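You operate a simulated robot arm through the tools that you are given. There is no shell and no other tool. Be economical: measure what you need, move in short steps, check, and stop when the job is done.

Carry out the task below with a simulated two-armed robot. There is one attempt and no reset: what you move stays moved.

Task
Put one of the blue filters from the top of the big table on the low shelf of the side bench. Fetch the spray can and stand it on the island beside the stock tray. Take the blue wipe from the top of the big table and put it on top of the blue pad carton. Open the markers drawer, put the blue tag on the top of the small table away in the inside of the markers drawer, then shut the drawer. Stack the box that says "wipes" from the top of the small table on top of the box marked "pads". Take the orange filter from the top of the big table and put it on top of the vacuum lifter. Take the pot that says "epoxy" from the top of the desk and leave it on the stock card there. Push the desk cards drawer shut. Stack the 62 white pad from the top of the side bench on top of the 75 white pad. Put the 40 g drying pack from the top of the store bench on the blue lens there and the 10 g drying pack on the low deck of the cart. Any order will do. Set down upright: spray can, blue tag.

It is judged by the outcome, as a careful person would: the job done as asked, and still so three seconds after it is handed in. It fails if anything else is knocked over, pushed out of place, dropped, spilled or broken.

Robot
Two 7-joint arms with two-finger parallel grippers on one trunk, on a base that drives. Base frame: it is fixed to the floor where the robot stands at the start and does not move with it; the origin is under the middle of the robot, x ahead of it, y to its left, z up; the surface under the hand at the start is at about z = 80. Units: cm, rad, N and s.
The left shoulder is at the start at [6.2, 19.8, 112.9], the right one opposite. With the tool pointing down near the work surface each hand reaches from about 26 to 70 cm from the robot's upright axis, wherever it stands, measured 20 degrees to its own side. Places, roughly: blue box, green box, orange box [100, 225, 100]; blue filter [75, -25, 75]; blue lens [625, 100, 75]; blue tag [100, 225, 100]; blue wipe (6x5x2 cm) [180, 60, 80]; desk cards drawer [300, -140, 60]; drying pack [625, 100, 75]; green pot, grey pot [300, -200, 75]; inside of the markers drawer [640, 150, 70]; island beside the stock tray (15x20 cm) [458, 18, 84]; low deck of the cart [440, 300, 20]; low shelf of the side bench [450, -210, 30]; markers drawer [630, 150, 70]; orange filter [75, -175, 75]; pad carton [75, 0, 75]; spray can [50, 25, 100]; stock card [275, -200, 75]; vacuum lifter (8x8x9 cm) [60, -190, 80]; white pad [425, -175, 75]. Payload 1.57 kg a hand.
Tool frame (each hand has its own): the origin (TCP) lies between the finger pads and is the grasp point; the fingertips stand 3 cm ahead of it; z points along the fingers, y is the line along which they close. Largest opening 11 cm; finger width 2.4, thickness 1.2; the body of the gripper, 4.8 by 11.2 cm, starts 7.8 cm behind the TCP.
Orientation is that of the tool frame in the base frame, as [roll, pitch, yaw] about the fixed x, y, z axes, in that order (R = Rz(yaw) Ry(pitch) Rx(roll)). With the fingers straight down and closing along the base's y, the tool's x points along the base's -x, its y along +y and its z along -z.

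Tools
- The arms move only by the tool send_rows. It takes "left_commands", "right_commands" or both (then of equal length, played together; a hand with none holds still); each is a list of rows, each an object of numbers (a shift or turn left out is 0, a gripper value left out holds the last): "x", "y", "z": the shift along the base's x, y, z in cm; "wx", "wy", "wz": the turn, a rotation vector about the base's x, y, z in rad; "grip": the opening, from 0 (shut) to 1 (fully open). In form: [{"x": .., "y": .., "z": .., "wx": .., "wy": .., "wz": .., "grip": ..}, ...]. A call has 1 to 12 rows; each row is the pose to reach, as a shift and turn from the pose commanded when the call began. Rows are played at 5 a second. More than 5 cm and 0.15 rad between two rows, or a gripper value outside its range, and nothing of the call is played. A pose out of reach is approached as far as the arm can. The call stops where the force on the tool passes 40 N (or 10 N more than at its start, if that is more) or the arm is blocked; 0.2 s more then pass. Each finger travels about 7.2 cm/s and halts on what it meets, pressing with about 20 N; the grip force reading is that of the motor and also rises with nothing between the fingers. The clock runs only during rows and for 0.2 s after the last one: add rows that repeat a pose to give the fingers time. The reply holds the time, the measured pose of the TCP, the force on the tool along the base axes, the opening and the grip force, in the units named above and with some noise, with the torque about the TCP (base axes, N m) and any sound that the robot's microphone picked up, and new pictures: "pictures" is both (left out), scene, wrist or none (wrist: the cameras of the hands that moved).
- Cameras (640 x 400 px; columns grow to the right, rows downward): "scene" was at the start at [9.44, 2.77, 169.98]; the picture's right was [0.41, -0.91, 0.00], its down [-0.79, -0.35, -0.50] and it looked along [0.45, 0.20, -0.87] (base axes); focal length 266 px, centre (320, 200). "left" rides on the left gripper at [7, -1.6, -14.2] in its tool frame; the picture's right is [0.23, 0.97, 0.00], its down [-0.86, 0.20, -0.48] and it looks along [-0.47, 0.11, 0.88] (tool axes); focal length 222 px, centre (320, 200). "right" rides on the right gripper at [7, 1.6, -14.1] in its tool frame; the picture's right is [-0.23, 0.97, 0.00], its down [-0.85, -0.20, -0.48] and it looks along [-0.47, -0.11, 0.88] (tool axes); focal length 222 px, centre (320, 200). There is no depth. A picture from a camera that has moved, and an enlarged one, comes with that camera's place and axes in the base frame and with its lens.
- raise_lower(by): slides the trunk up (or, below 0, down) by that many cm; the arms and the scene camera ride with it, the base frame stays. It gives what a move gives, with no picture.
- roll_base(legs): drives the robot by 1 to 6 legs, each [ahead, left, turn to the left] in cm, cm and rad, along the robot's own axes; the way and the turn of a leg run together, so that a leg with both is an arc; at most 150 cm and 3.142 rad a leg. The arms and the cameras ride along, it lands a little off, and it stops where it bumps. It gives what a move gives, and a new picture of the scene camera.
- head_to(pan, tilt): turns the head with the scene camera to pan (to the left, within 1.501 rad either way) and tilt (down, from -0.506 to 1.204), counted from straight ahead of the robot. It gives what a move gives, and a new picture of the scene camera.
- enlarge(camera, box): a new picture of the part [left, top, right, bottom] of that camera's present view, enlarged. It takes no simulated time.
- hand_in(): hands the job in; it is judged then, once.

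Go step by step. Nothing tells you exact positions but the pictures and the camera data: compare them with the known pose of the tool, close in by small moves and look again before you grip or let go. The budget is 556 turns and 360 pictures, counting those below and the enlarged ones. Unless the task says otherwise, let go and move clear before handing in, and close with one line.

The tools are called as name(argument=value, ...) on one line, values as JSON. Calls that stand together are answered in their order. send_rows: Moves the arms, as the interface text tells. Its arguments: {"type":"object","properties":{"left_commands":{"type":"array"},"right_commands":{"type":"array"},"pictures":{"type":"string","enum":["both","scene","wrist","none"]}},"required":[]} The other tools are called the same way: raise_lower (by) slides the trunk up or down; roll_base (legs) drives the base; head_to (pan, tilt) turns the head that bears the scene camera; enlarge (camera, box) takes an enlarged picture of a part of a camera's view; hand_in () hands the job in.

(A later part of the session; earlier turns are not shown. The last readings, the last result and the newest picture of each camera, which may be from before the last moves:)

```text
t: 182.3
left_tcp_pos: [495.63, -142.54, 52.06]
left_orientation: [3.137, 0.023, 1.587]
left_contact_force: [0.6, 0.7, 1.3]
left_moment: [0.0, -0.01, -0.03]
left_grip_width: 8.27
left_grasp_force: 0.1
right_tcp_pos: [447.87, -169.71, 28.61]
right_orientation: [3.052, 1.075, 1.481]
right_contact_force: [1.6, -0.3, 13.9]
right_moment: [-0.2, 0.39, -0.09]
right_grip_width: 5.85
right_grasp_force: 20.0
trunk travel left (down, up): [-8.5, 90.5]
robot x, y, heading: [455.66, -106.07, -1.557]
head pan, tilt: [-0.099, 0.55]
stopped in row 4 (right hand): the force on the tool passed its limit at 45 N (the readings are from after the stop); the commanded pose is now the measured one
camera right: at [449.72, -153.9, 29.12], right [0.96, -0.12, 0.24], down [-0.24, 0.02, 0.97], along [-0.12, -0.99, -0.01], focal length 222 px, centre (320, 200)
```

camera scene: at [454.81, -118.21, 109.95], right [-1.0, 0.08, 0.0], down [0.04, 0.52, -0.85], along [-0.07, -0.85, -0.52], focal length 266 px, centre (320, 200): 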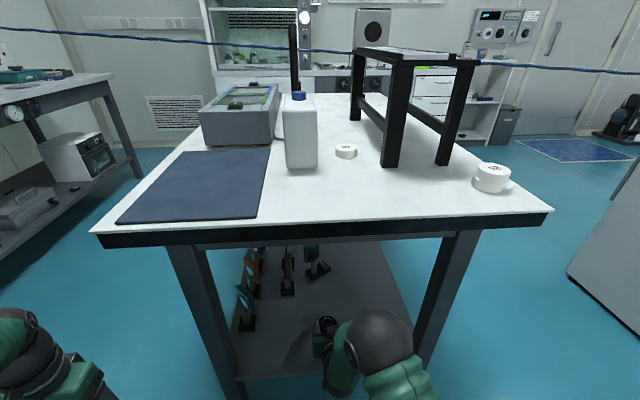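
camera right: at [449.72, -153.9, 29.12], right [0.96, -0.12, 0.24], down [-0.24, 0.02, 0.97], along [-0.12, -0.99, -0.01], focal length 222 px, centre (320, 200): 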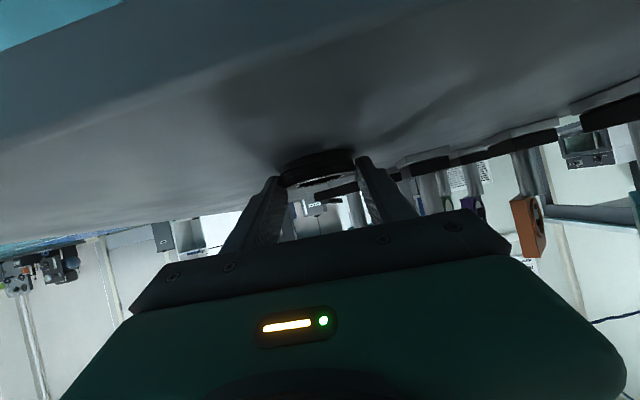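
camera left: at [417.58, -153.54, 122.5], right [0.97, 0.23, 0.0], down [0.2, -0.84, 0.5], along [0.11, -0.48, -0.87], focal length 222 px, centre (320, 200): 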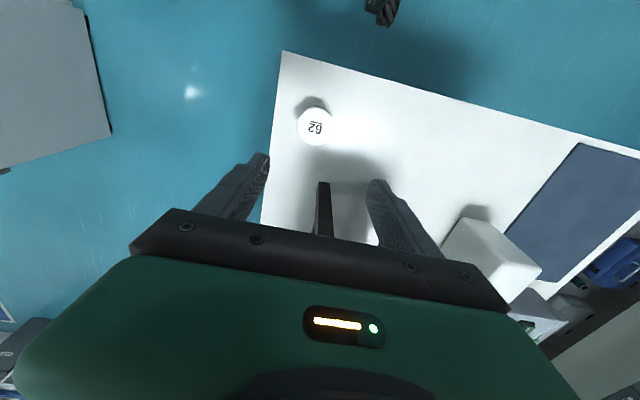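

The filter rests on the shelf. I open and back straight out.

send_rows(right_commands=[{"z": 0.2, "grip": 0.6}, {"z": 0.2, "grip": 0.75}, {"z": 0.3, "grip": 0.85}, {"z": 0.6, "y": 1}, {"z": 2, "y": 4}, {"z": 4, "y": 8}, {"z": 5, "y": 12}, {"z": 6, "y": 16}, {"z": 6, "y": 20}, {"z": 6, "y": 22}], pictures="both")

```text
t: 184.5
left_tcp_pos: [495.51, -142.57, 51.98]
left_orientation: [3.137, 0.023, 1.588]
left_contact_force: [0.8, -0.2, -0.1]
left_moment: [0.04, -0.02, 0.01]
left_grip_width: 8.24
left_grasp_force: 0.0
right_tcp_pos: [449.0, -148.82, 33.0]
right_orientation: [3.054, 1.066, 1.482]
right_contact_force: [-0.4, 0.3, 0.4]
right_moment: [0.0, 0.0, 0.01]
right_grip_width: 9.36
right_grasp_force: 0.1
right hand out of reach, approached as far as the arm can: row 9, 10
trunk travel left (down, up): [-8.5, 90.5]
robot x, y, heading: [455.23, -105.37, -1.552]
head pan, tilt: [-0.099, 0.55]
camera scene: at [454.85, -118.17, 109.96], right [-1.0, 0.08, 0.0], down [0.04, 0.52, -0.85], along [-0.07, -0.85, -0.52], focal length 266 px, centre (320, 200)
camera right: at [450.95, -133.06, 33.7], right [0.96, -0.12, 0.24], down [-0.24, 0.01, 0.97], along [-0.12, -0.99, -0.02], focal length 222 px, centre (320, 200)
```

scene: 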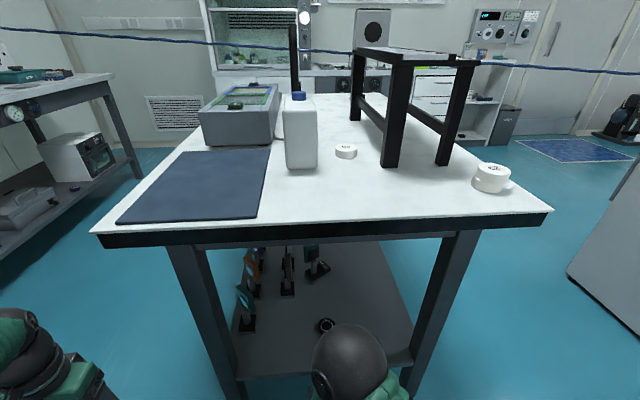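
right: 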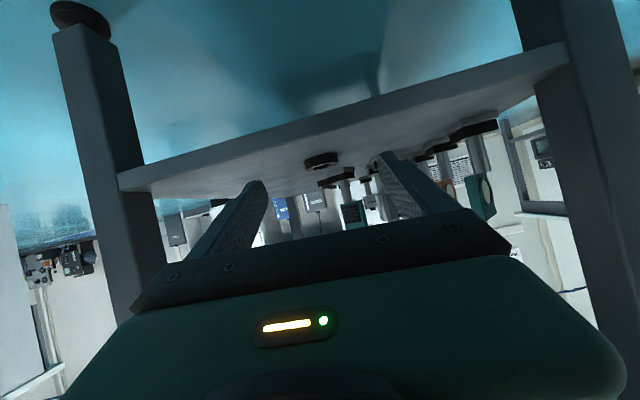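

The filter lies flat on the low shelf. I back off, raise the trunk and bring the right hand upright again.

roll_base(legs=[[-14, 0, 0]])

raise_lower(by=40)

raise_lower(by=30)

send_rows(right_commands=[{"z": 4, "wx": 0.14}, {"z": 8, "wx": 0.28}, {"z": 12, "wx": 0.42}, {"z": 16, "wx": 0.56}, {"z": 20, "wx": 0.7}, {"z": 20, "wx": 0.84}, {"z": 20, "wx": 0.98}, {"z": 20, "wx": 1.05, "x": -3}, {"z": 20, "wx": 1.05, "x": -7}, {"z": 20, "wx": 1.05, "x": -11}, {"z": 20, "wx": 1.05, "x": -15}], pictures="none")

head_to(pan=-0.8, tilt=0.5)

```text
t: 185.8
left_tcp_pos: [495.39, -128.52, 51.94]
left_orientation: [3.136, 0.023, 1.585]
left_contact_force: [0.4, -0.4, 0.2]
left_moment: [0.0, 0.0, 0.02]
left_grip_width: 8.27
left_grasp_force: 0.1
right_tcp_pos: [448.85, -134.77, 32.97]
right_orientation: [3.054, 1.068, 1.481]
right_contact_force: [1.3, -0.8, -0.3]
right_moment: [0.03, 0.01, 0.02]
right_grip_width: 9.36
right_grasp_force: 0.0
trunk travel left (down, up): [-8.5, 90.5]
robot x, y, heading: [454.79, -91.89, -1.552]
head pan, tilt: [-0.099, 0.55]
camera scene: at [454.6, -104.1, 109.97], right [-1.0, 0.08, 0.0], down [0.04, 0.52, -0.85], along [-0.07, -0.85, -0.52], focal length 266 px, centre (320, 200)
```

scene: 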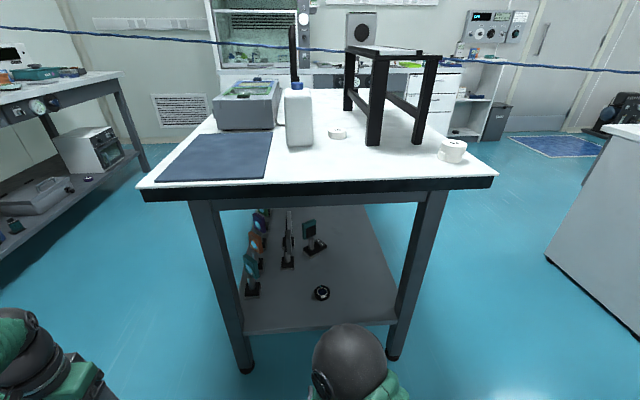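

```text
t: 189.7
left_tcp_pos: [495.32, -128.5, 92.03]
left_orientation: [3.136, 0.024, 1.588]
left_contact_force: [1.1, -0.5, 0.3]
left_moment: [0.03, 0.05, -0.03]
left_grip_width: 8.26
left_grasp_force: 0.1
right_tcp_pos: [448.87, -134.81, 73.16]
right_orientation: [3.055, 1.067, 1.483]
right_contact_force: [-0.4, 0.4, -0.5]
right_moment: [-0.04, 0.0, 0.01]
right_grip_width: 9.35
right_grasp_force: 0.1
trunk travel left (down, up): [-48.5, 50.5]
robot x, y, heading: [455.19, -92.18, -1.554]
head pan, tilt: [-0.099, 0.55]
```

```text
t: 192.7
left_tcp_pos: [495.41, -128.63, 121.98]
left_orientation: [3.134, 0.025, 1.586]
left_contact_force: [0.3, -0.5, 0.1]
left_moment: [0.03, 0.01, -0.01]
left_grip_width: 8.25
left_grasp_force: 0.1
right_tcp_pos: [448.86, -134.88, 103.14]
right_orientation: [3.054, 1.066, 1.482]
right_contact_force: [0.6, 0.2, 0.6]
right_moment: [-0.01, 0.0, 0.01]
right_grip_width: 9.34
right_grasp_force: 0.1
trunk travel left (down, up): [-78.5, 20.5]
robot x, y, heading: [455.34, -91.99, -1.551]
head pan, tilt: [-0.099, 0.55]
```

```text
t: 195.1
left_tcp_pos: [494.67, -128.89, 122.16]
left_orientation: [3.13, 0.022, 1.585]
left_contact_force: [-0.5, -1.0, 0.2]
left_moment: [0.01, -0.03, -0.01]
left_grip_width: 8.27
left_grasp_force: 0.0
right_tcp_pos: [433.11, -135.2, 122.77]
right_orientation: [3.126, 0.014, 1.527]
right_contact_force: [-0.2, 0.5, 0.4]
right_moment: [0.03, -0.05, 0.0]
right_grip_width: 9.34
right_grasp_force: 0.1
right hand out of reach, approached as far as the arm can: row 1, 2, 5, 6, 7
trunk travel left (down, up): [-78.5, 20.5]
robot x, y, heading: [455.21, -91.53, -1.553]
head pan, tilt: [-0.099, 0.55]
```

```text
t: 196.2
left_tcp_pos: [495.32, -128.4, 122.01]
left_orientation: [3.135, 0.026, 1.588]
left_contact_force: [0.5, 1.2, -0.3]
left_moment: [0.01, -0.01, 0.0]
left_grip_width: 8.3
left_grasp_force: 0.2
right_tcp_pos: [433.77, -134.73, 122.92]
right_orientation: [3.129, 0.018, 1.527]
right_contact_force: [0.4, -0.1, 0.5]
right_moment: [0.01, 0.04, 0.01]
right_grip_width: 9.34
right_grasp_force: 0.1
trunk travel left (down, up): [-78.5, 20.5]
robot x, y, heading: [454.81, -91.65, -1.555]
head pan, tilt: [-0.799, 0.499]
camera scene: at [448.79, -101.6, 180.43], right [-0.71, 0.71, 0.0], down [0.34, 0.34, -0.88], along [-0.62, -0.62, -0.48], focal length 266 px, centre (320, 200)
```

scene: 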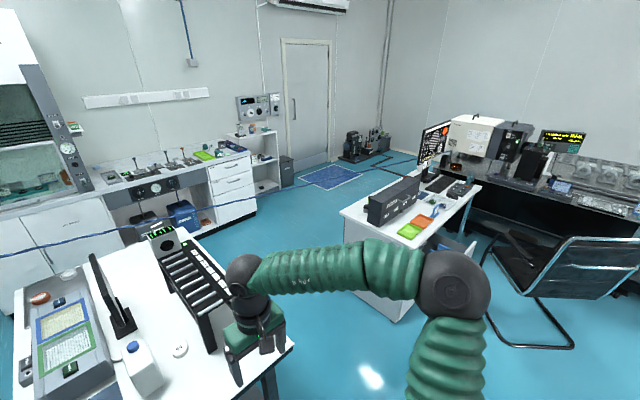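

enlarge(camera="scene", box=[320, 140, 520, 300])

```text
2.50 times, centred on (420, 220) of scene
camera zoom: at [448.79, -101.6, 180.43], right [-0.71, 0.71, 0.0], down [0.34, 0.34, -0.88], along [-0.62, -0.62, -0.48], focal length 666 px, centre (70, 150)
```

zoom: 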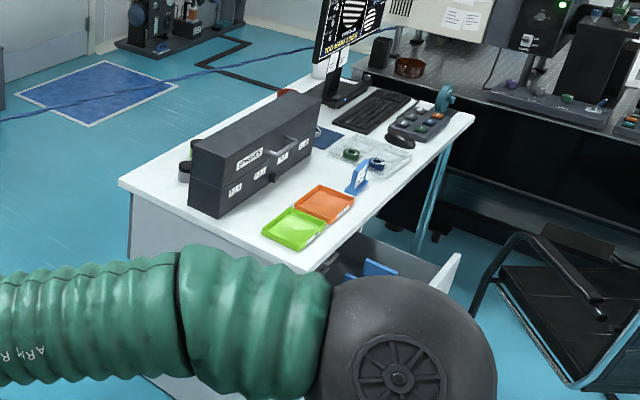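

The desk lies at x 190–314, y −213 to −150, with its open drawer on the north side. I go there and look at the drawer.

roll_base(legs=[[6, -125, 0]])

head_to(pan=-0.35, tilt=0.85)

```text
t: 202.4
left_tcp_pos: [372.82, -136.22, 121.97]
left_orientation: [3.136, 0.025, 1.586]
left_contact_force: [-0.3, 0.0, 0.2]
left_moment: [0.0, -0.01, 0.0]
left_grip_width: 8.24
left_grasp_force: 0.2
right_tcp_pos: [311.41, -142.6, 123.01]
right_orientation: [3.132, 0.019, 1.525]
right_contact_force: [0.5, 0.0, 0.6]
right_moment: [-0.02, 0.0, -0.01]
right_grip_width: 9.35
right_grasp_force: 0.0
trunk travel left (down, up): [-78.5, 20.5]
robot x, y, heading: [332.26, -99.45, -1.555]
head pan, tilt: [-0.799, 0.499]
camera scene: at [326.48, -109.47, 180.43], right [-0.71, 0.71, 0.0], down [0.34, 0.34, -0.88], along [-0.62, -0.62, -0.48], focal length 266 px, centre (320, 200)
```

scene: 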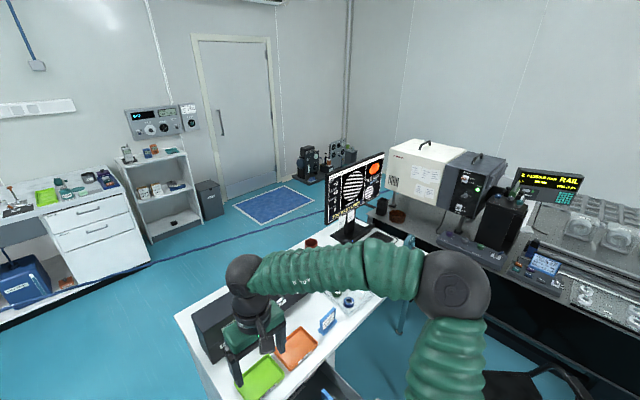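

```text
t: 203.3
left_tcp_pos: [372.77, -136.3, 122.1]
left_orientation: [3.134, 0.025, 1.587]
left_contact_force: [0.7, -0.4, 0.6]
left_moment: [0.02, 0.01, -0.01]
left_grip_width: 8.25
left_grasp_force: 0.0
right_tcp_pos: [311.27, -142.53, 122.89]
right_orientation: [3.131, 0.018, 1.526]
right_contact_force: [-0.7, -0.7, -0.3]
right_moment: [0.01, 0.0, 0.01]
right_grip_width: 9.34
right_grasp_force: 0.1
trunk travel left (down, up): [-78.5, 20.5]
robot x, y, heading: [332.19, -99.31, -1.56]
head pan, tilt: [-0.351, 0.85]
camera scene: at [330.1, -110.41, 177.43], right [-0.94, 0.33, 0.0], down [0.25, 0.71, -0.66], along [-0.22, -0.62, -0.75], focal length 266 px, centre (320, 200)
```

scene: 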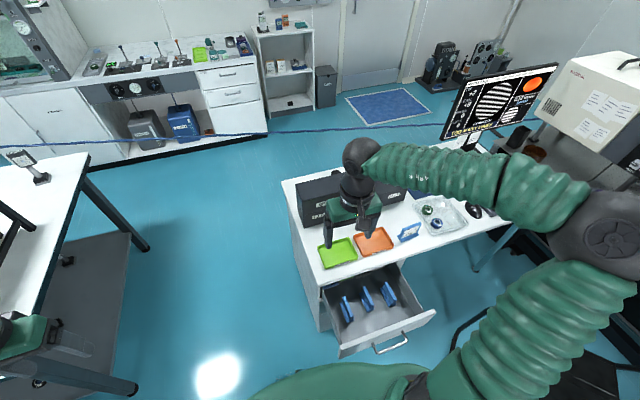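

The drawer's front is at y≈−129, x 273–313, about 29 cm out. I back up, lower the trunk and set the closed right hand before its front.

roll_base(legs=[[-17, 0, 0]])

raise_lower(by=-35)

send_rows(right_commands=[{"x": -4, "y": 2, "grip": 0.6}, {"x": -8, "y": 4, "grip": 0.2}, {"x": -12, "y": 6, "grip": 0}, {"x": -16, "y": 8}, {"x": -18, "y": 9}, {"x": -18, "y": 9}], pictures="both")

```text
t: 204.7
left_tcp_pos: [372.33, -119.41, 121.91]
left_orientation: [3.135, 0.022, 1.585]
left_contact_force: [-0.7, 0.0, -0.9]
left_moment: [-0.02, -0.03, 0.0]
left_grip_width: 8.24
left_grasp_force: 0.1
right_tcp_pos: [310.87, -125.63, 122.85]
right_orientation: [3.131, 0.016, 1.525]
right_contact_force: [0.3, 0.9, -0.2]
right_moment: [-0.02, 0.0, 0.05]
right_grip_width: 9.37
right_grasp_force: 0.1
trunk travel left (down, up): [-78.5, 20.5]
robot x, y, heading: [331.92, -82.53, -1.558]
head pan, tilt: [-0.351, 0.85]
camera scene: at [329.71, -93.74, 177.38], right [-0.94, 0.33, 0.0], down [0.25, 0.71, -0.66], along [-0.22, -0.62, -0.75], focal length 266 px, centre (320, 200)
```

scene: 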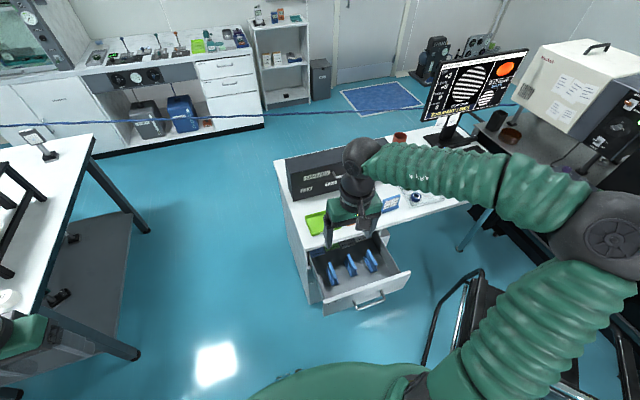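

```text
t: 208.2
left_tcp_pos: [372.22, -118.83, 87.09]
left_orientation: [3.135, 0.026, 1.584]
left_contact_force: [0.5, -0.7, 0.1]
left_moment: [-0.02, -0.02, 0.01]
left_grip_width: 8.27
left_grasp_force: 0.0
right_tcp_pos: [310.92, -124.99, 88.02]
right_orientation: [3.131, 0.018, 1.526]
right_contact_force: [-0.2, -0.5, 0.4]
right_moment: [-0.01, 0.0, -0.02]
right_grip_width: 9.34
right_grasp_force: 0.1
trunk travel left (down, up): [-43.5, 55.5]
robot x, y, heading: [331.99, -82.22, -1.552]
head pan, tilt: [-0.351, 0.85]
```

```text
t: 209.6
left_tcp_pos: [372.3, -118.83, 87.26]
left_orientation: [3.135, 0.025, 1.585]
left_contact_force: [0.1, -0.1, 0.6]
left_moment: [0.0, 0.0, 0.0]
left_grip_width: 8.24
left_grasp_force: 0.1
right_tcp_pos: [292.85, -116.16, 87.93]
right_orientation: [3.13, 0.02, 1.525]
right_contact_force: [0.5, -0.3, 0.0]
right_moment: [0.04, -0.02, -0.02]
right_grip_width: 0.02
right_grasp_force: 19.7
trunk travel left (down, up): [-43.5, 55.5]
robot x, y, heading: [332.21, -82.68, -1.556]
head pan, tilt: [-0.351, 0.85]
camera scene: at [329.64, -93.03, 142.42], right [-0.94, 0.33, 0.0], down [0.25, 0.71, -0.66], along [-0.22, -0.62, -0.75], focal length 266 px, centre (320, 200)
camera right: at [294.79, -108.91, 101.84], right [0.96, -0.27, 0.01], down [-0.24, -0.84, 0.49], along [-0.12, -0.48, -0.87], focal length 222 px, centre (320, 200)
```

scene: 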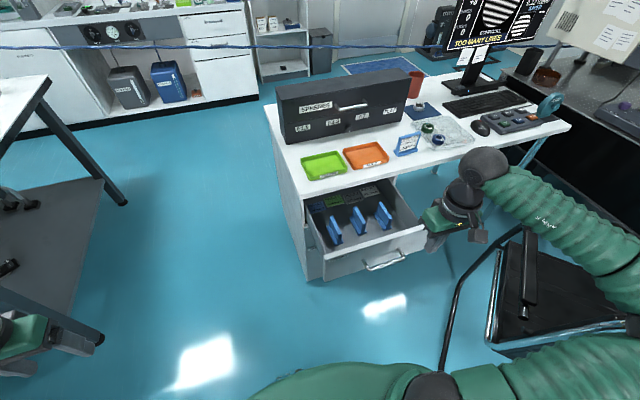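
right: 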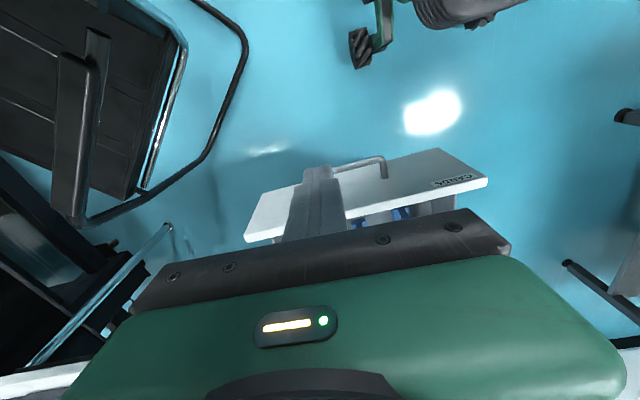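

send_rows(right_commands=[{"z": -4}, {"z": -8}, {"z": -12}, {"z": -16}, {"z": -20}, {"z": -24}, {"z": -28}, {"z": -30}, {"z": -30}], pictures="both")

```text
t: 211.6
left_tcp_pos: [372.26, -118.91, 87.12]
left_orientation: [3.133, 0.027, 1.584]
left_contact_force: [-0.5, -0.5, -0.8]
left_moment: [0.04, -0.01, 0.02]
left_grip_width: 8.27
left_grasp_force: 0.0
right_tcp_pos: [292.8, -116.1, 58.02]
right_orientation: [3.133, 0.022, 1.524]
right_contact_force: [-0.7, -0.4, -0.7]
right_moment: [0.01, -0.02, 0.0]
right_grip_width: 0.0
right_grasp_force: 20.0
trunk travel left (down, up): [-43.5, 55.5]
robot x, y, heading: [332.36, -82.5, -1.559]
head pan, tilt: [-0.351, 0.85]
camera scene: at [329.62, -93.03, 142.43], right [-0.94, 0.33, 0.0], down [0.25, 0.71, -0.66], along [-0.22, -0.62, -0.75], focal length 266 px, centre (320, 200)
camera right: at [294.72, -108.81, 71.88], right [0.96, -0.27, 0.02], down [-0.24, -0.84, 0.49], along [-0.12, -0.48, -0.87], focal length 222 px, centre (320, 200)
```

scene: 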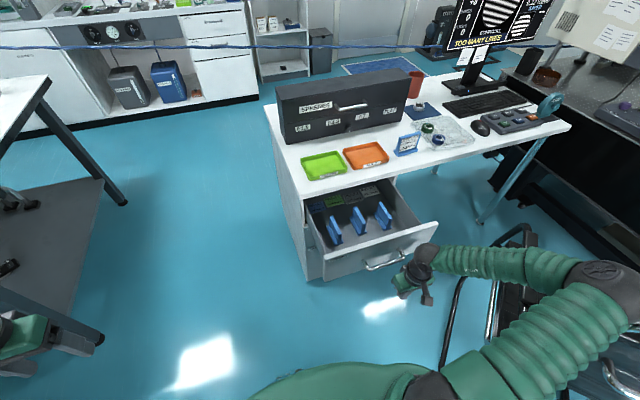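
right: 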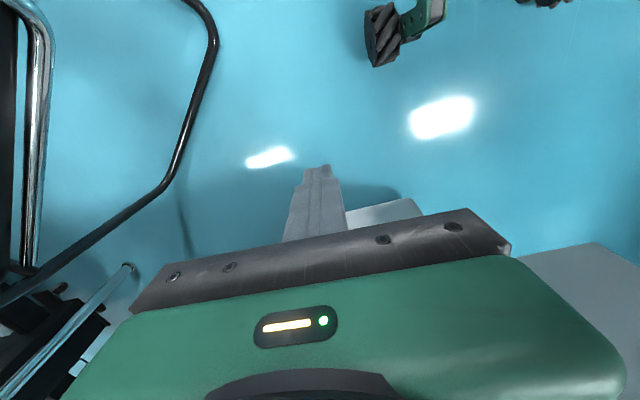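

send_rows(right_commands=[{"y": -4, "z": -1}, {"y": -8, "z": -1}, {"y": -11, "z": -1}, {"y": -14, "z": -1}, {"y": -17, "z": -1}, {"y": -20, "z": -1}, {"y": -23, "z": -1}, {"y": -26, "z": -1}, {"y": -26, "z": -1}], pictures="scene")

```text
t: 213.6
left_tcp_pos: [372.38, -118.85, 86.96]
left_orientation: [3.136, 0.026, 1.584]
left_contact_force: [-0.6, 0.2, 0.0]
left_moment: [-0.03, 0.01, -0.02]
left_grip_width: 8.23
left_grasp_force: 0.1
right_tcp_pos: [292.94, -142.23, 57.03]
right_orientation: [3.133, 0.02, 1.525]
right_contact_force: [3.9, -0.8, 11.4]
right_moment: [-0.23, 0.28, 0.13]
right_grip_width: 0.0
right_grasp_force: 20.0
trunk travel left (down, up): [-43.5, 55.5]
robot x, y, heading: [332.1, -82.35, -1.558]
head pan, tilt: [-0.351, 0.85]
camera scene: at [329.87, -92.92, 142.45], right [-0.94, 0.33, 0.0], down [0.25, 0.71, -0.66], along [-0.22, -0.62, -0.75], focal length 266 px, centre (320, 200)
```

scene: 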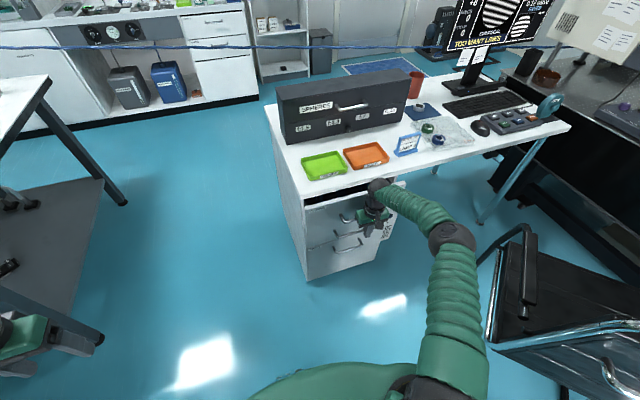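

roll_base(legs=[[9, 0, 0]])

```text
t: 214.5
left_tcp_pos: [372.29, -124.06, 87.03]
left_orientation: [3.135, 0.026, 1.581]
left_contact_force: [1.0, -0.7, 0.3]
left_moment: [0.0, 0.03, 0.04]
left_grip_width: 8.24
left_grasp_force: 0.1
right_tcp_pos: [292.96, -146.66, 57.05]
right_orientation: [3.132, -0.005, 1.527]
right_contact_force: [0.0, 8.9, 8.4]
right_moment: [-0.77, -0.02, 0.13]
right_grip_width: 0.03
right_grasp_force: 19.5
trunk travel left (down, up): [-43.5, 55.5]
robot x, y, heading: [332.49, -87.1, -1.556]
head pan, tilt: [-0.351, 0.85]
stopped in leg 1: the force on the tool passed its limit at 143 N (the readings are from after the stop); the commanded pose is now the measured one
camera scene: at [329.75, -98.03, 142.44], right [-0.94, 0.33, 0.0], down [0.25, 0.71, -0.66], along [-0.22, -0.62, -0.75], focal length 266 px, centre (320, 200)
```

scene: 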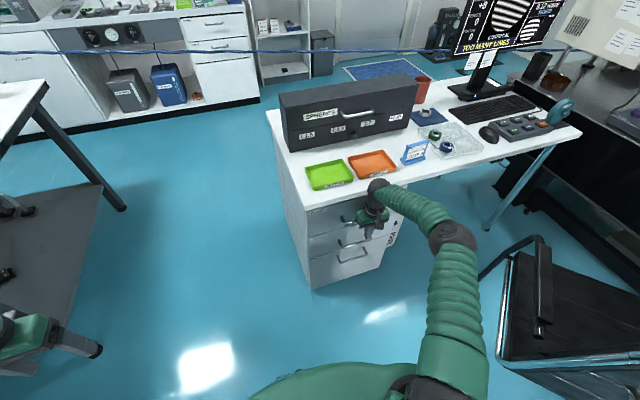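

send_rows(right_commands=[{"y": 3}, {"y": 7}, {"y": 11}, {"y": 14, "z": 4}, {"y": 14, "z": 8}, {"y": 14, "z": 12}], pictures="none")

enlarge(camera="scene", box=[260, 120, 460, 300])

```text
t: 215.9
left_tcp_pos: [372.14, -123.97, 87.22]
left_orientation: [3.132, 0.025, 1.585]
left_contact_force: [0.1, 0.6, -0.4]
left_moment: [-0.02, 0.0, 0.02]
left_grip_width: 8.23
left_grasp_force: 0.0
right_tcp_pos: [292.75, -132.65, 69.2]
right_orientation: [3.131, -0.005, 1.527]
right_contact_force: [0.2, 0.4, 0.1]
right_moment: [-0.04, 0.02, -0.02]
right_grip_width: 0.01
right_grasp_force: 20.5
trunk travel left (down, up): [-43.5, 55.5]
robot x, y, heading: [332.2, -87.58, -1.553]
head pan, tilt: [-0.351, 0.85]
```

```text
2.22 times, centred on (360, 210) of scene
camera zoom: at [329.68, -98.16, 142.43], right [-0.94, 0.33, 0.0], down [0.25, 0.71, -0.66], along [-0.22, -0.62, -0.75], focal length 592 px, centre (231, 178)
```

zoom: 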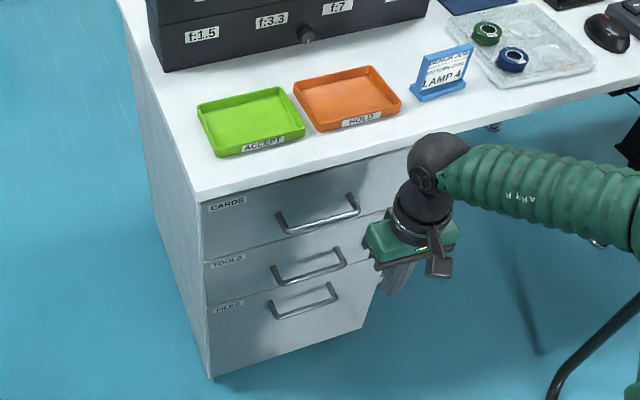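

The CARDS drawer is flush. Next I raise up and move to the east side of the desk to find the pots.

raise_lower(by=38)

send_rows(right_commands=[{"z": 4, "x": 2}, {"z": 8, "x": 4}, {"z": 12, "x": 6}, {"z": 16, "x": 8, "grip": 0.5}, {"z": 18, "x": 12, "grip": 0.8}], pictures="none")

roll_base(legs=[[-5, 24, 0], [0, 0, -1.585], [0, 100, 0]])

head_to(pan=0.0, tilt=0.8)

```text
t: 219.6
left_tcp_pos: [372.06, -124.2, 125.08]
left_orientation: [3.135, 0.025, 1.582]
left_contact_force: [0.3, -0.4, 0.8]
left_moment: [0.03, 0.01, 0.0]
left_grip_width: 8.27
left_grasp_force: 0.1
right_tcp_pos: [292.76, -132.76, 107.17]
right_orientation: [3.132, -0.006, 1.528]
right_contact_force: [0.0, 0.1, -0.4]
right_moment: [0.0, -0.01, -0.03]
right_grip_width: 0.0
right_grasp_force: 19.8
trunk travel left (down, up): [-81.5, 17.5]
robot x, y, heading: [332.19, -87.45, -1.556]
head pan, tilt: [-0.351, 0.85]
```

```text
t: 220.8
left_tcp_pos: [372.15, -124.32, 125.15]
left_orientation: [3.137, 0.024, 1.582]
left_contact_force: [-0.1, -0.2, 0.3]
left_moment: [0.0, -0.01, -0.01]
left_grip_width: 8.24
left_grasp_force: 0.1
right_tcp_pos: [305.14, -132.74, 124.98]
right_orientation: [3.132, -0.004, 1.525]
right_contact_force: [0.2, 0.5, 0.4]
right_moment: [-0.02, 0.03, 0.01]
right_grip_width: 7.82
right_grasp_force: 0.1
trunk travel left (down, up): [-81.5, 17.5]
robot x, y, heading: [331.78, -87.68, -1.56]
head pan, tilt: [-0.351, 0.85]
```

```text
t: 231.4
left_tcp_pos: [314.5, -222.18, 125.22]
left_orientation: [3.132, 0.025, -0.035]
left_contact_force: [-0.7, -0.5, -0.2]
left_moment: [-0.01, 0.0, 0.02]
left_grip_width: 8.26
left_grasp_force: 0.0
right_tcp_pos: [309.04, -154.71, 125.01]
right_orientation: [3.128, -0.005, -0.091]
right_contact_force: [0.0, -0.4, -0.9]
right_moment: [-0.01, 0.01, -0.01]
right_grip_width: 8.78
right_grasp_force: 0.1
trunk travel left (down, up): [-81.5, 17.5]
robot x, y, heading: [352.76, -183.97, 3.111]
head pan, tilt: [-0.351, 0.85]
camera scene: at [342.38, -180.87, 180.42], right [0.37, 0.93, 0.0], down [0.7, -0.28, -0.66], along [-0.61, 0.25, -0.75], focal length 266 px, centre (320, 200)
```

scene: 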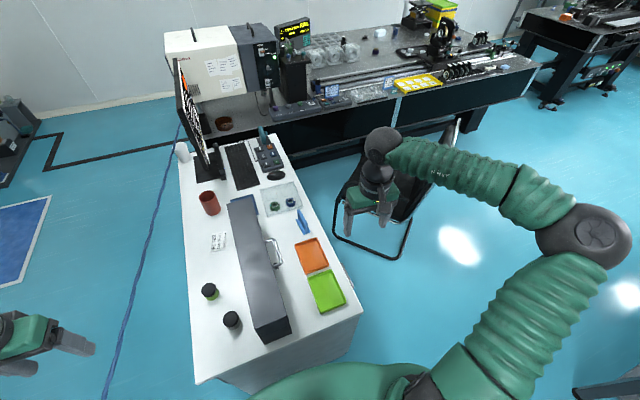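

```text
t: 232.2
left_tcp_pos: [314.49, -222.29, 125.06]
left_orientation: [3.135, 0.026, -0.036]
left_contact_force: [0.3, 0.0, 0.1]
left_moment: [-0.02, 0.0, 0.03]
left_grip_width: 8.27
left_grasp_force: 0.1
right_tcp_pos: [309.16, -154.89, 125.08]
right_orientation: [3.131, -0.004, -0.09]
right_contact_force: [0.0, 0.8, -0.2]
right_moment: [-0.03, 0.04, 0.0]
right_grip_width: 8.81
right_grasp_force: 0.1
trunk travel left (down, up): [-81.5, 17.5]
robot x, y, heading: [353.1, -184.32, 3.109]
head pan, tilt: [0.0, 0.799]
camera scene: at [341.56, -183.81, 180.82], right [0.03, 1.0, 0.0], down [0.72, -0.02, -0.7], along [-0.7, 0.02, -0.72], focal length 266 px, centre (320, 200)
```

scene: 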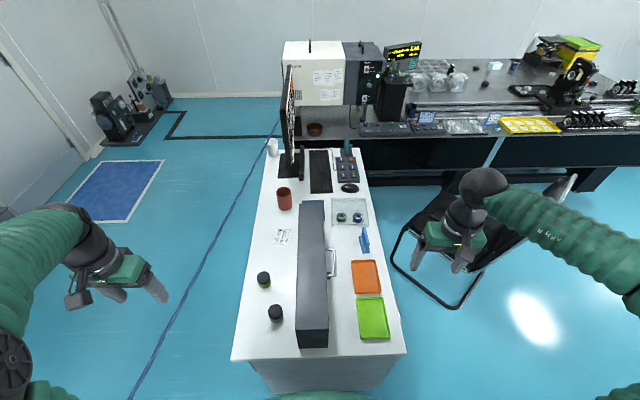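

enlarge(camera="scene", box=[230, 220, 330, 340])

```text
3.33 times, centred on (280, 280) of scene
camera zoom: at [341.56, -183.81, 180.82], right [0.03, 1.0, 0.0], down [0.72, -0.02, -0.7], along [-0.7, 0.02, -0.72], focal length 888 px, centre (453, -67)
```

zoom: 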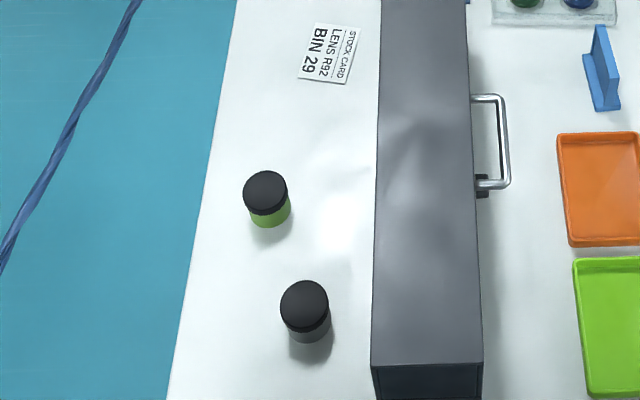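

Two pots stand behind the SPARES box, and the stock card lies at about [263,-200]; a rope runs south of the desk at z≈95, so I stay on this side. I check the pot labels with the left wrist camera.

enlarge(camera="left", box=[0, 0, 640, 400])

```text
1.00 times, centred on (320, 200) of left (not enlarged: the box is as wide or as high as the picture)
camera zoom: at [321.82, -220.66, 139.15], right [0.19, -0.98, 0.0], down [-0.85, -0.17, 0.5], along [-0.49, -0.1, -0.86], focal length 222 px, centre (320, 200)
```

zoom: 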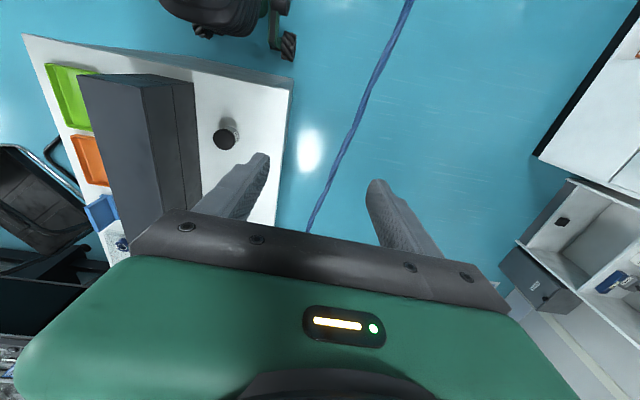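

send_rows(right_commands=[{"wz": 0.14, "x": -2, "y": -3}, {"wz": 0.28, "x": -4, "y": -6}, {"wz": 0.42, "x": -6, "y": -9}, {"wz": 0.56, "x": -8, "y": -12}, {"wz": 0.7, "x": -10, "y": -15}, {"wz": 0.84, "x": -12, "y": -18}, {"wz": 0.98, "x": -13, "y": -20}, {"wz": 1.12, "x": -13, "y": -22}, {"wz": 1.26, "x": -13, "y": -24}, {"wz": 1.4, "x": -13, "y": -26}, {"wz": 1.5, "x": -13, "y": -27}], pictures="wrist")

```text
t: 234.6
left_tcp_pos: [314.67, -222.31, 125.15]
left_orientation: [3.136, 0.026, -0.034]
left_contact_force: [0.4, 0.4, -0.1]
left_moment: [0.0, -0.03, -0.03]
left_grip_width: 8.26
left_grasp_force: 0.1
right_tcp_pos: [300.78, -181.31, 124.28]
right_orientation: [-3.142, 0.004, 0.957]
right_contact_force: [0.1, 0.0, -0.3]
right_moment: [0.0, -0.01, 0.02]
right_grip_width: 8.82
right_grasp_force: 0.0
right hand out of reach, approached as far as the arm can: row 6, 7, 8, 9, 10, 11
trunk travel left (down, up): [-81.5, 17.5]
robot x, y, heading: [352.79, -184.33, 3.111]
head pan, tilt: [0.0, 0.799]
camera right: at [306.29, -176.49, 138.26], right [0.66, -0.75, 0.0], down [-0.65, -0.58, 0.48], along [-0.36, -0.32, -0.88], focal length 222 px, centre (320, 200)
```

right: 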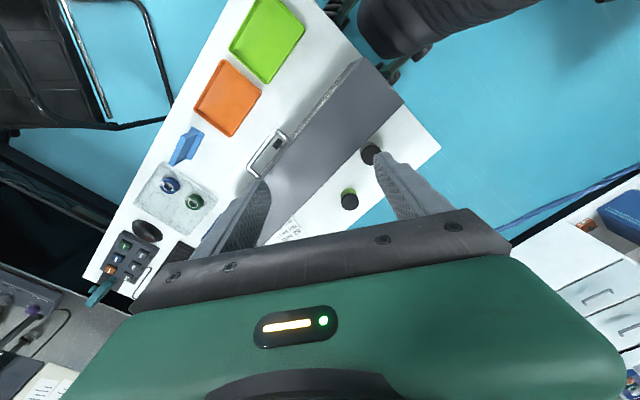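

enlarge(camera="right", box=[320, 130, 400, 220])

```text
4.44 times, centred on (360, 175) of right
camera zoom: at [306.29, -176.49, 138.26], right [0.66, -0.75, 0.0], down [-0.65, -0.58, 0.48], along [-0.36, -0.32, -0.88], focal length 987 px, centre (142, 311)
```

zoom: 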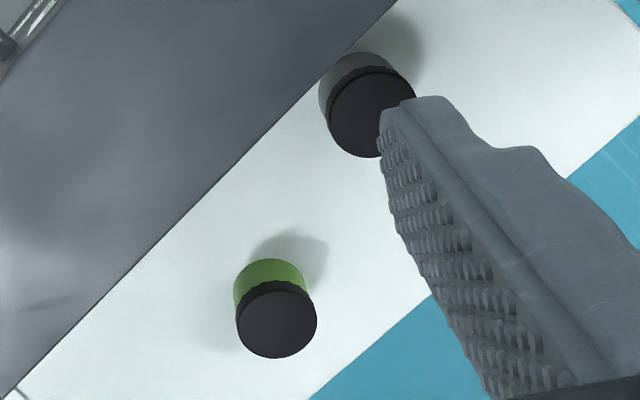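

send_rows(right_commands=[{"z": 2, "wz": -0.14, "y": 4}, {"z": 2, "wz": -0.28, "y": 8}, {"z": 2, "wz": -0.42, "y": 12}, {"z": 2, "wz": -0.56, "y": 16}, {"z": 2, "wz": -0.7, "y": 20, "x": 2}, {"z": 2, "wz": -0.84, "y": 24, "x": 3}, {"z": 2, "wz": -0.95, "y": 26, "x": 4}], left_commands=[{"wz": -0.14, "x": -2, "y": -2, "z": -1}, {"wz": -0.28, "x": -4, "y": -4, "z": -2}, {"wz": -0.42, "x": -6, "y": -6, "z": -3}, {"wz": -0.56, "x": -8, "y": -7, "z": -5}, {"wz": -0.7, "x": -10, "y": -8, "z": -7}, {"wz": -0.84, "x": -12, "y": -9, "z": -9}, {"wz": -0.98, "x": -14, "y": -9, "z": -10}], pictures="none")

send_rows(left_commands=[{"wz": -0.14, "x": -2}, {"wz": -0.28, "x": -4}, {"wz": -0.42, "x": -6}, {"wz": -0.5, "x": -8}, {"wz": -0.5, "x": -8}], pictures="wrist")

```text
t: 236.2
left_tcp_pos: [300.55, -231.5, 115.27]
left_orientation: [3.137, 0.027, -1.018]
left_contact_force: [-0.6, 0.5, 0.3]
left_moment: [-0.02, 0.01, -0.01]
left_grip_width: 8.23
left_grasp_force: 0.1
right_tcp_pos: [304.67, -155.31, 126.58]
right_orientation: [-3.139, 0.005, 0.006]
right_contact_force: [0.9, 1.0, 0.4]
right_moment: [0.0, 0.01, 0.0]
right_grip_width: 8.82
right_grasp_force: 0.1
trunk travel left (down, up): [-81.5, 17.5]
robot x, y, heading: [352.9, -184.08, 3.109]
head pan, tilt: [0.0, 0.799]
```

```text
t: 237.4
left_tcp_pos: [292.43, -231.68, 115.16]
left_orientation: [3.135, 0.028, -1.518]
left_contact_force: [0.7, 0.2, -0.1]
left_moment: [0.04, 0.02, -0.01]
left_grip_width: 8.25
left_grasp_force: 0.2
right_tcp_pos: [304.57, -155.4, 126.62]
right_orientation: [-3.14, 0.006, 0.007]
right_contact_force: [0.1, 0.6, -0.1]
right_moment: [0.02, -0.03, 0.02]
right_grip_width: 8.79
right_grasp_force: 0.1
trunk travel left (down, up): [-81.5, 17.5]
robot x, y, heading: [352.93, -183.86, 3.114]
head pan, tilt: [0.0, 0.799]
camera left: at [294.44, -238.58, 129.16], right [-0.96, -0.28, 0.0], down [-0.24, 0.83, 0.5], along [-0.14, 0.48, -0.86], focal length 222 px, centre (320, 200)
```

left: 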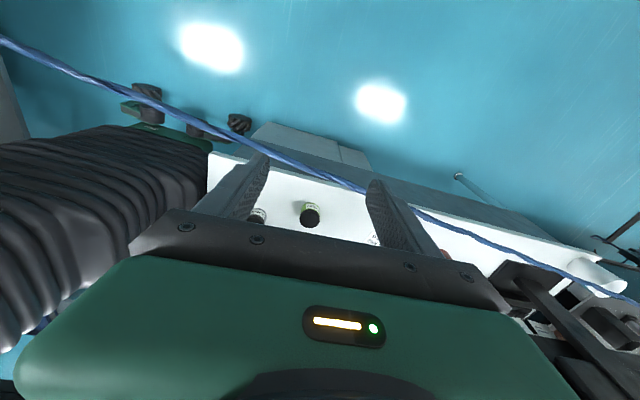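

enlarge(camera="left", box=[235, 190, 335, 240])

```text
6.40 times, centred on (285, 215) of left
camera zoom: at [294.44, -238.58, 129.16], right [-0.96, -0.28, 0.0], down [-0.24, 0.83, 0.5], along [-0.14, 0.48, -0.86], focal length 1422 px, centre (544, 104)
```

zoom: 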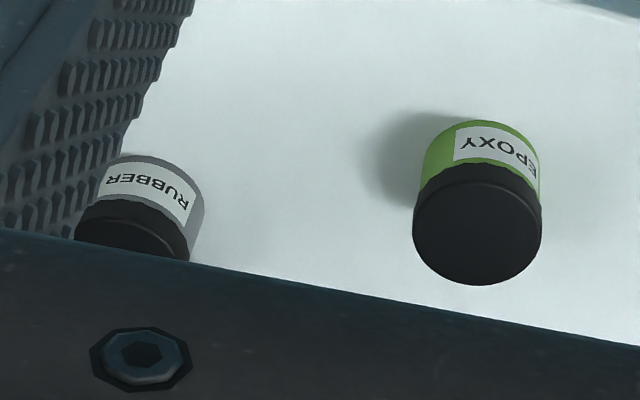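

The green pot says EPOXY, at about [287.6,-205.3]. The card at [262,-200] is far, so I will grip with a hand tilted forward, coming from the south-east to spare the grey pot.

send_rows(left_commands=[{"wz": 0.14, "x": 2, "z": 2}, {"wz": 0.28, "x": 4, "z": 4}, {"wz": 0.42, "x": 6, "y": 2, "z": 6}, {"wz": 0.56, "x": 8, "y": 4, "z": 8}, {"wz": 0.7, "x": 10, "y": 6, "z": 10}, {"wz": 0.84, "x": 12, "y": 8, "z": 10}, {"wz": 0.98, "x": 14, "y": 10, "z": 10}, {"wz": 1.1, "x": 15, "y": 12, "z": 10}], pictures="none")

roll_base(legs=[[6, 0, 0.03]])

send_rows(left_commands=[{"wy": 0.14}, {"wy": 0.28}, {"wy": 0.42}, {"wy": 0.56, "x": -2}, {"wy": 0.7, "x": -4}, {"wy": 0.82, "x": -6}, {"wy": 0.82, "x": -6}], pictures="both")

```text
t: 239.2
left_tcp_pos: [307.79, -219.32, 125.31]
left_orientation: [3.133, 0.025, -0.412]
left_contact_force: [-0.3, 0.1, -0.3]
left_moment: [-0.03, 0.03, 0.02]
left_grip_width: 8.25
left_grasp_force: 0.1
right_tcp_pos: [304.53, -155.31, 126.49]
right_orientation: [-3.14, 0.004, 0.005]
right_contact_force: [0.2, 0.1, 1.3]
right_moment: [0.02, 0.03, 0.0]
right_grip_width: 8.82
right_grasp_force: 0.1
trunk travel left (down, up): [-81.5, 17.5]
robot x, y, heading: [352.92, -184.24, 3.107]
head pan, tilt: [0.0, 0.799]
```

```text
t: 240.2
left_tcp_pos: [303.95, -220.48, 125.74]
left_orientation: [3.13, 0.037, -0.384]
left_contact_force: [0.4, 0.4, 0.6]
left_moment: [-0.01, 0.06, -0.04]
left_grip_width: 8.25
left_grasp_force: 0.0
right_tcp_pos: [298.95, -156.57, 127.14]
right_orientation: [-3.14, 0.017, 0.034]
right_contact_force: [0.4, 0.3, -0.2]
right_moment: [-0.01, 0.01, 0.01]
right_grip_width: 8.81
right_grasp_force: 0.0
trunk travel left (down, up): [-81.5, 17.5]
robot x, y, heading: [346.71, -183.88, 3.134]
head pan, tilt: [0.0, 0.799]
camera scene: at [337.42, -183.96, 180.95], right [0.0, 1.0, 0.0], down [0.71, 0.0, -0.7], along [-0.7, 0.0, -0.71], focal length 266 px, centre (320, 200)
```

scene: 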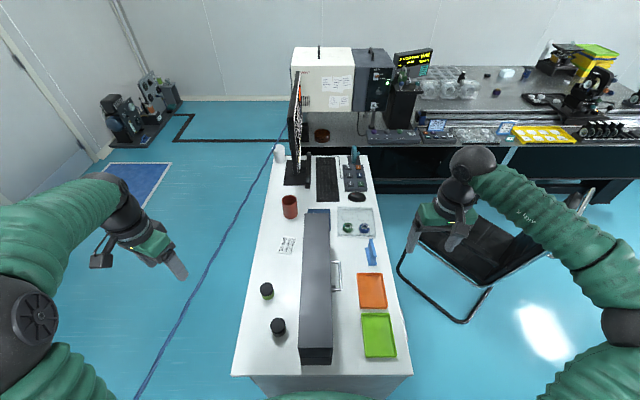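

```text
t: 241.8
left_tcp_pos: [296.81, -220.58, 125.11]
left_orientation: [2.741, 0.769, -0.551]
left_contact_force: [0.1, 0.4, -0.7]
left_moment: [0.03, 0.03, 0.02]
left_grip_width: 8.23
left_grasp_force: 0.1
right_tcp_pos: [297.82, -156.55, 126.73]
right_orientation: [-3.139, 0.004, 0.035]
right_contact_force: [-0.1, 0.4, 0.0]
right_moment: [-0.04, -0.02, 0.0]
right_grip_width: 8.79
right_grasp_force: 0.0
trunk travel left (down, up): [-81.5, 17.5]
robot x, y, heading: [346.59, -184.18, 3.138]
head pan, tilt: [0.0, 0.799]
camera scene: at [335.39, -184.07, 180.81], right [0.0, 1.0, 0.0], down [0.72, 0.0, -0.7], along [-0.7, 0.0, -0.72], focal length 266 px, centre (320, 200)
camera left: at [311.86, -221.51, 129.31], right [-0.1, -0.99, 0.11], down [-0.22, 0.13, 0.97], along [-0.97, 0.08, -0.23], focal length 222 px, centre (320, 200)
```

scene: 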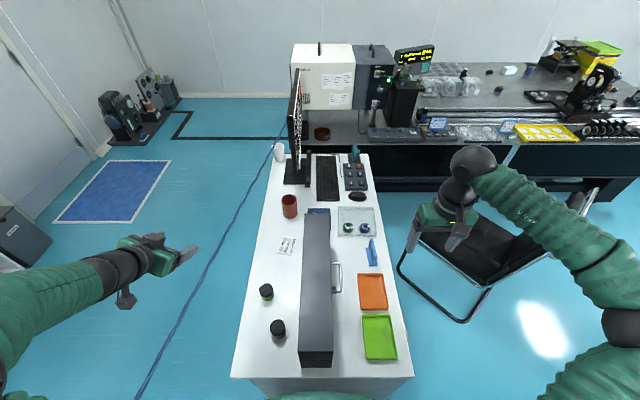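
left: 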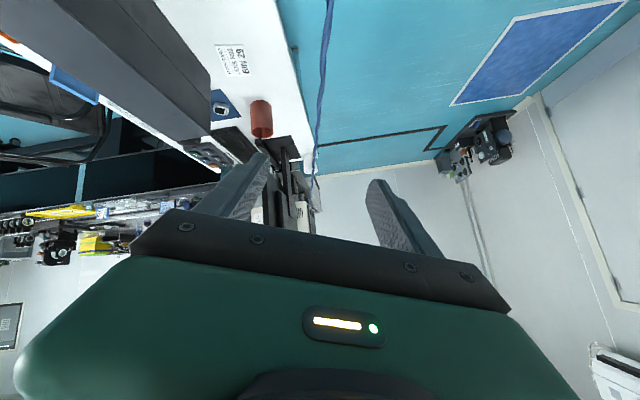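

I shift the base 14 cm north to keep the elbow off the rope and straighten the hand's roll.

roll_base(legs=[[0, -14, 0]])

send_rows(left_commands=[{"wx": 0.1, "wz": -0.02, "y": -1}, {"wx": 0.2, "wz": -0.04, "y": -2}, {"wx": 0.285, "wz": -0.06, "y": -4}, {"wx": 0.285, "wz": -0.06, "y": -4}], pictures="both")

```text
t: 243.1
left_tcp_pos: [296.96, -209.9, 124.33]
left_orientation: [2.771, 0.782, -0.526]
left_contact_force: [0.6, -1.1, -0.3]
left_moment: [0.14, 0.11, -0.12]
left_grip_width: 8.24
left_grasp_force: 0.0
right_tcp_pos: [298.03, -145.98, 127.31]
right_orientation: [-3.116, 0.005, 0.037]
right_contact_force: [0.9, -0.8, 0.6]
right_moment: [0.15, -0.02, 0.02]
right_grip_width: 8.8
right_grasp_force: 0.0
trunk travel left (down, up): [-81.5, 17.5]
robot x, y, heading: [346.85, -170.01, 3.137]
head pan, tilt: [0.0, 0.799]
camera scene: at [335.53, -175.0, 180.76], right [0.0, 1.0, 0.03], down [0.72, 0.02, -0.7], along [-0.7, 0.02, -0.72], focal length 266 px, centre (320, 200)
```

scene: 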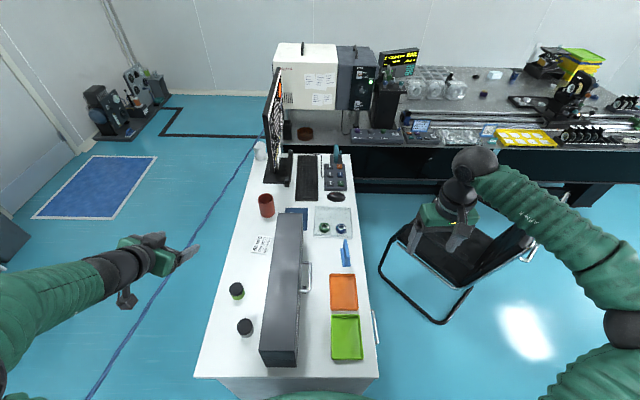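

```text
t: 244.1
left_tcp_pos: [297.18, -211.37, 125.22]
left_orientation: [3.133, 0.894, -0.319]
left_contact_force: [-0.1, -0.1, 0.1]
left_moment: [-0.01, -0.02, 0.02]
left_grip_width: 8.26
left_grasp_force: 0.0
right_tcp_pos: [298.07, -143.2, 126.88]
right_orientation: [-3.138, 0.008, 0.036]
right_contact_force: [-0.7, -0.2, -0.5]
right_moment: [0.02, -0.04, 0.01]
right_grip_width: 8.84
right_grasp_force: 0.0
trunk travel left (down, up): [-81.5, 17.5]
robot x, y, heading: [346.89, -170.05, 3.137]
head pan, tilt: [0.0, 0.799]
camera scene: at [335.69, -172.26, 180.82], right [0.0, 1.0, 0.01], down [0.72, 0.0, -0.7], along [-0.7, 0.01, -0.72], focal length 266 px, centre (320, 200)
camera left: at [312.22, -214.17, 128.79], right [-0.16, -0.97, -0.17], down [-0.21, -0.13, 0.97], along [-0.96, 0.19, -0.19], focal length 222 px, centre (320, 200)
```

scene: 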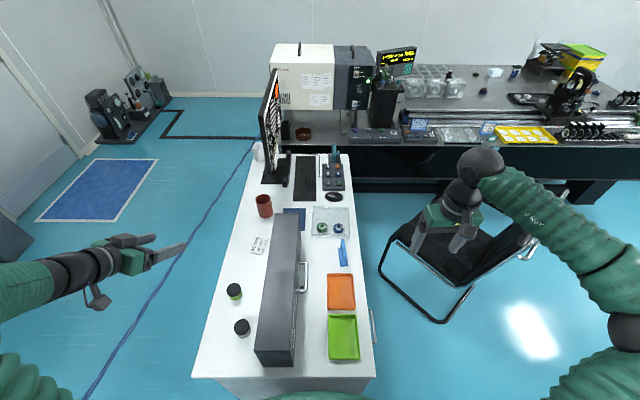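
left: 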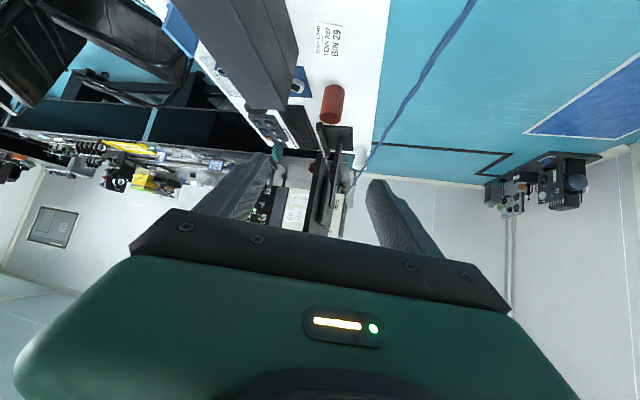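

send_rows(left_commands=[{"x": 0.5, "y": 1, "z": -4.5}, {"x": 1, "y": 2, "z": -9}, {"x": 1, "y": 2.5, "z": -13.5}, {"x": 1, "y": 2.5, "z": -18}, {"x": 1, "y": 2.5, "z": -22.5}, {"x": 1, "y": 2.5, "z": -27}, {"x": 1, "y": 2.5, "z": -27}], pictures="both")

```text
t: 245.7
left_tcp_pos: [298.37, -209.33, 98.02]
left_orientation: [3.136, 0.893, -0.314]
left_contact_force: [0.3, -0.5, -1.1]
left_moment: [0.06, 0.05, -0.01]
left_grip_width: 8.25
left_grasp_force: 0.0
right_tcp_pos: [298.08, -144.11, 126.96]
right_orientation: [-3.131, 0.008, 0.038]
right_contact_force: [0.2, -0.7, -0.1]
right_moment: [0.06, 0.0, 0.01]
right_grip_width: 8.77
right_grasp_force: 0.1
trunk travel left (down, up): [-81.5, 17.5]
robot x, y, heading: [346.72, -170.27, 3.137]
head pan, tilt: [0.0, 0.799]
camera scene: at [335.51, -172.35, 180.81], right [0.0, 1.0, 0.01], down [0.72, 0.0, -0.7], along [-0.7, 0.01, -0.72], focal length 266 px, centre (320, 200)
camera left: at [313.31, -212.13, 101.48], right [-0.16, -0.97, -0.17], down [-0.21, -0.14, 0.97], along [-0.96, 0.19, -0.19], focal length 222 px, centre (320, 200)
```

scene: 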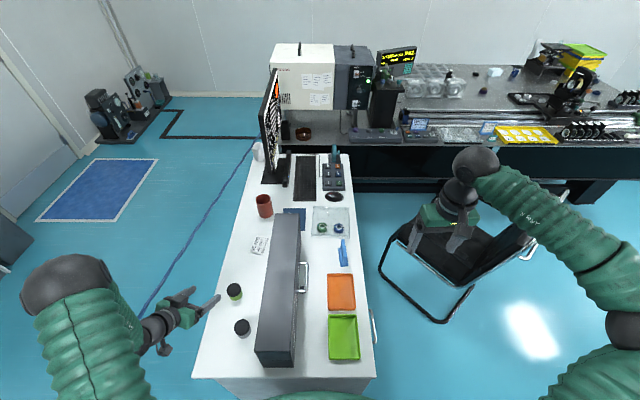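
left: 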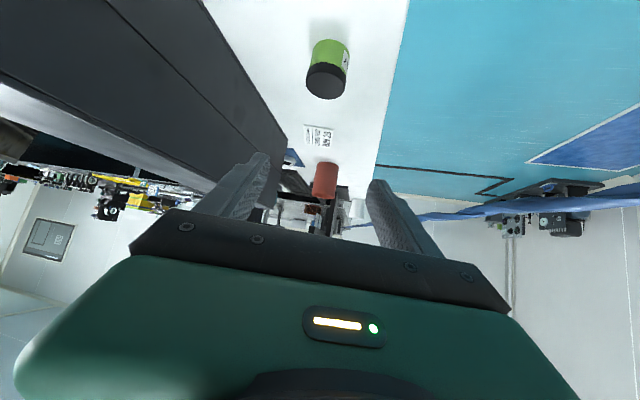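

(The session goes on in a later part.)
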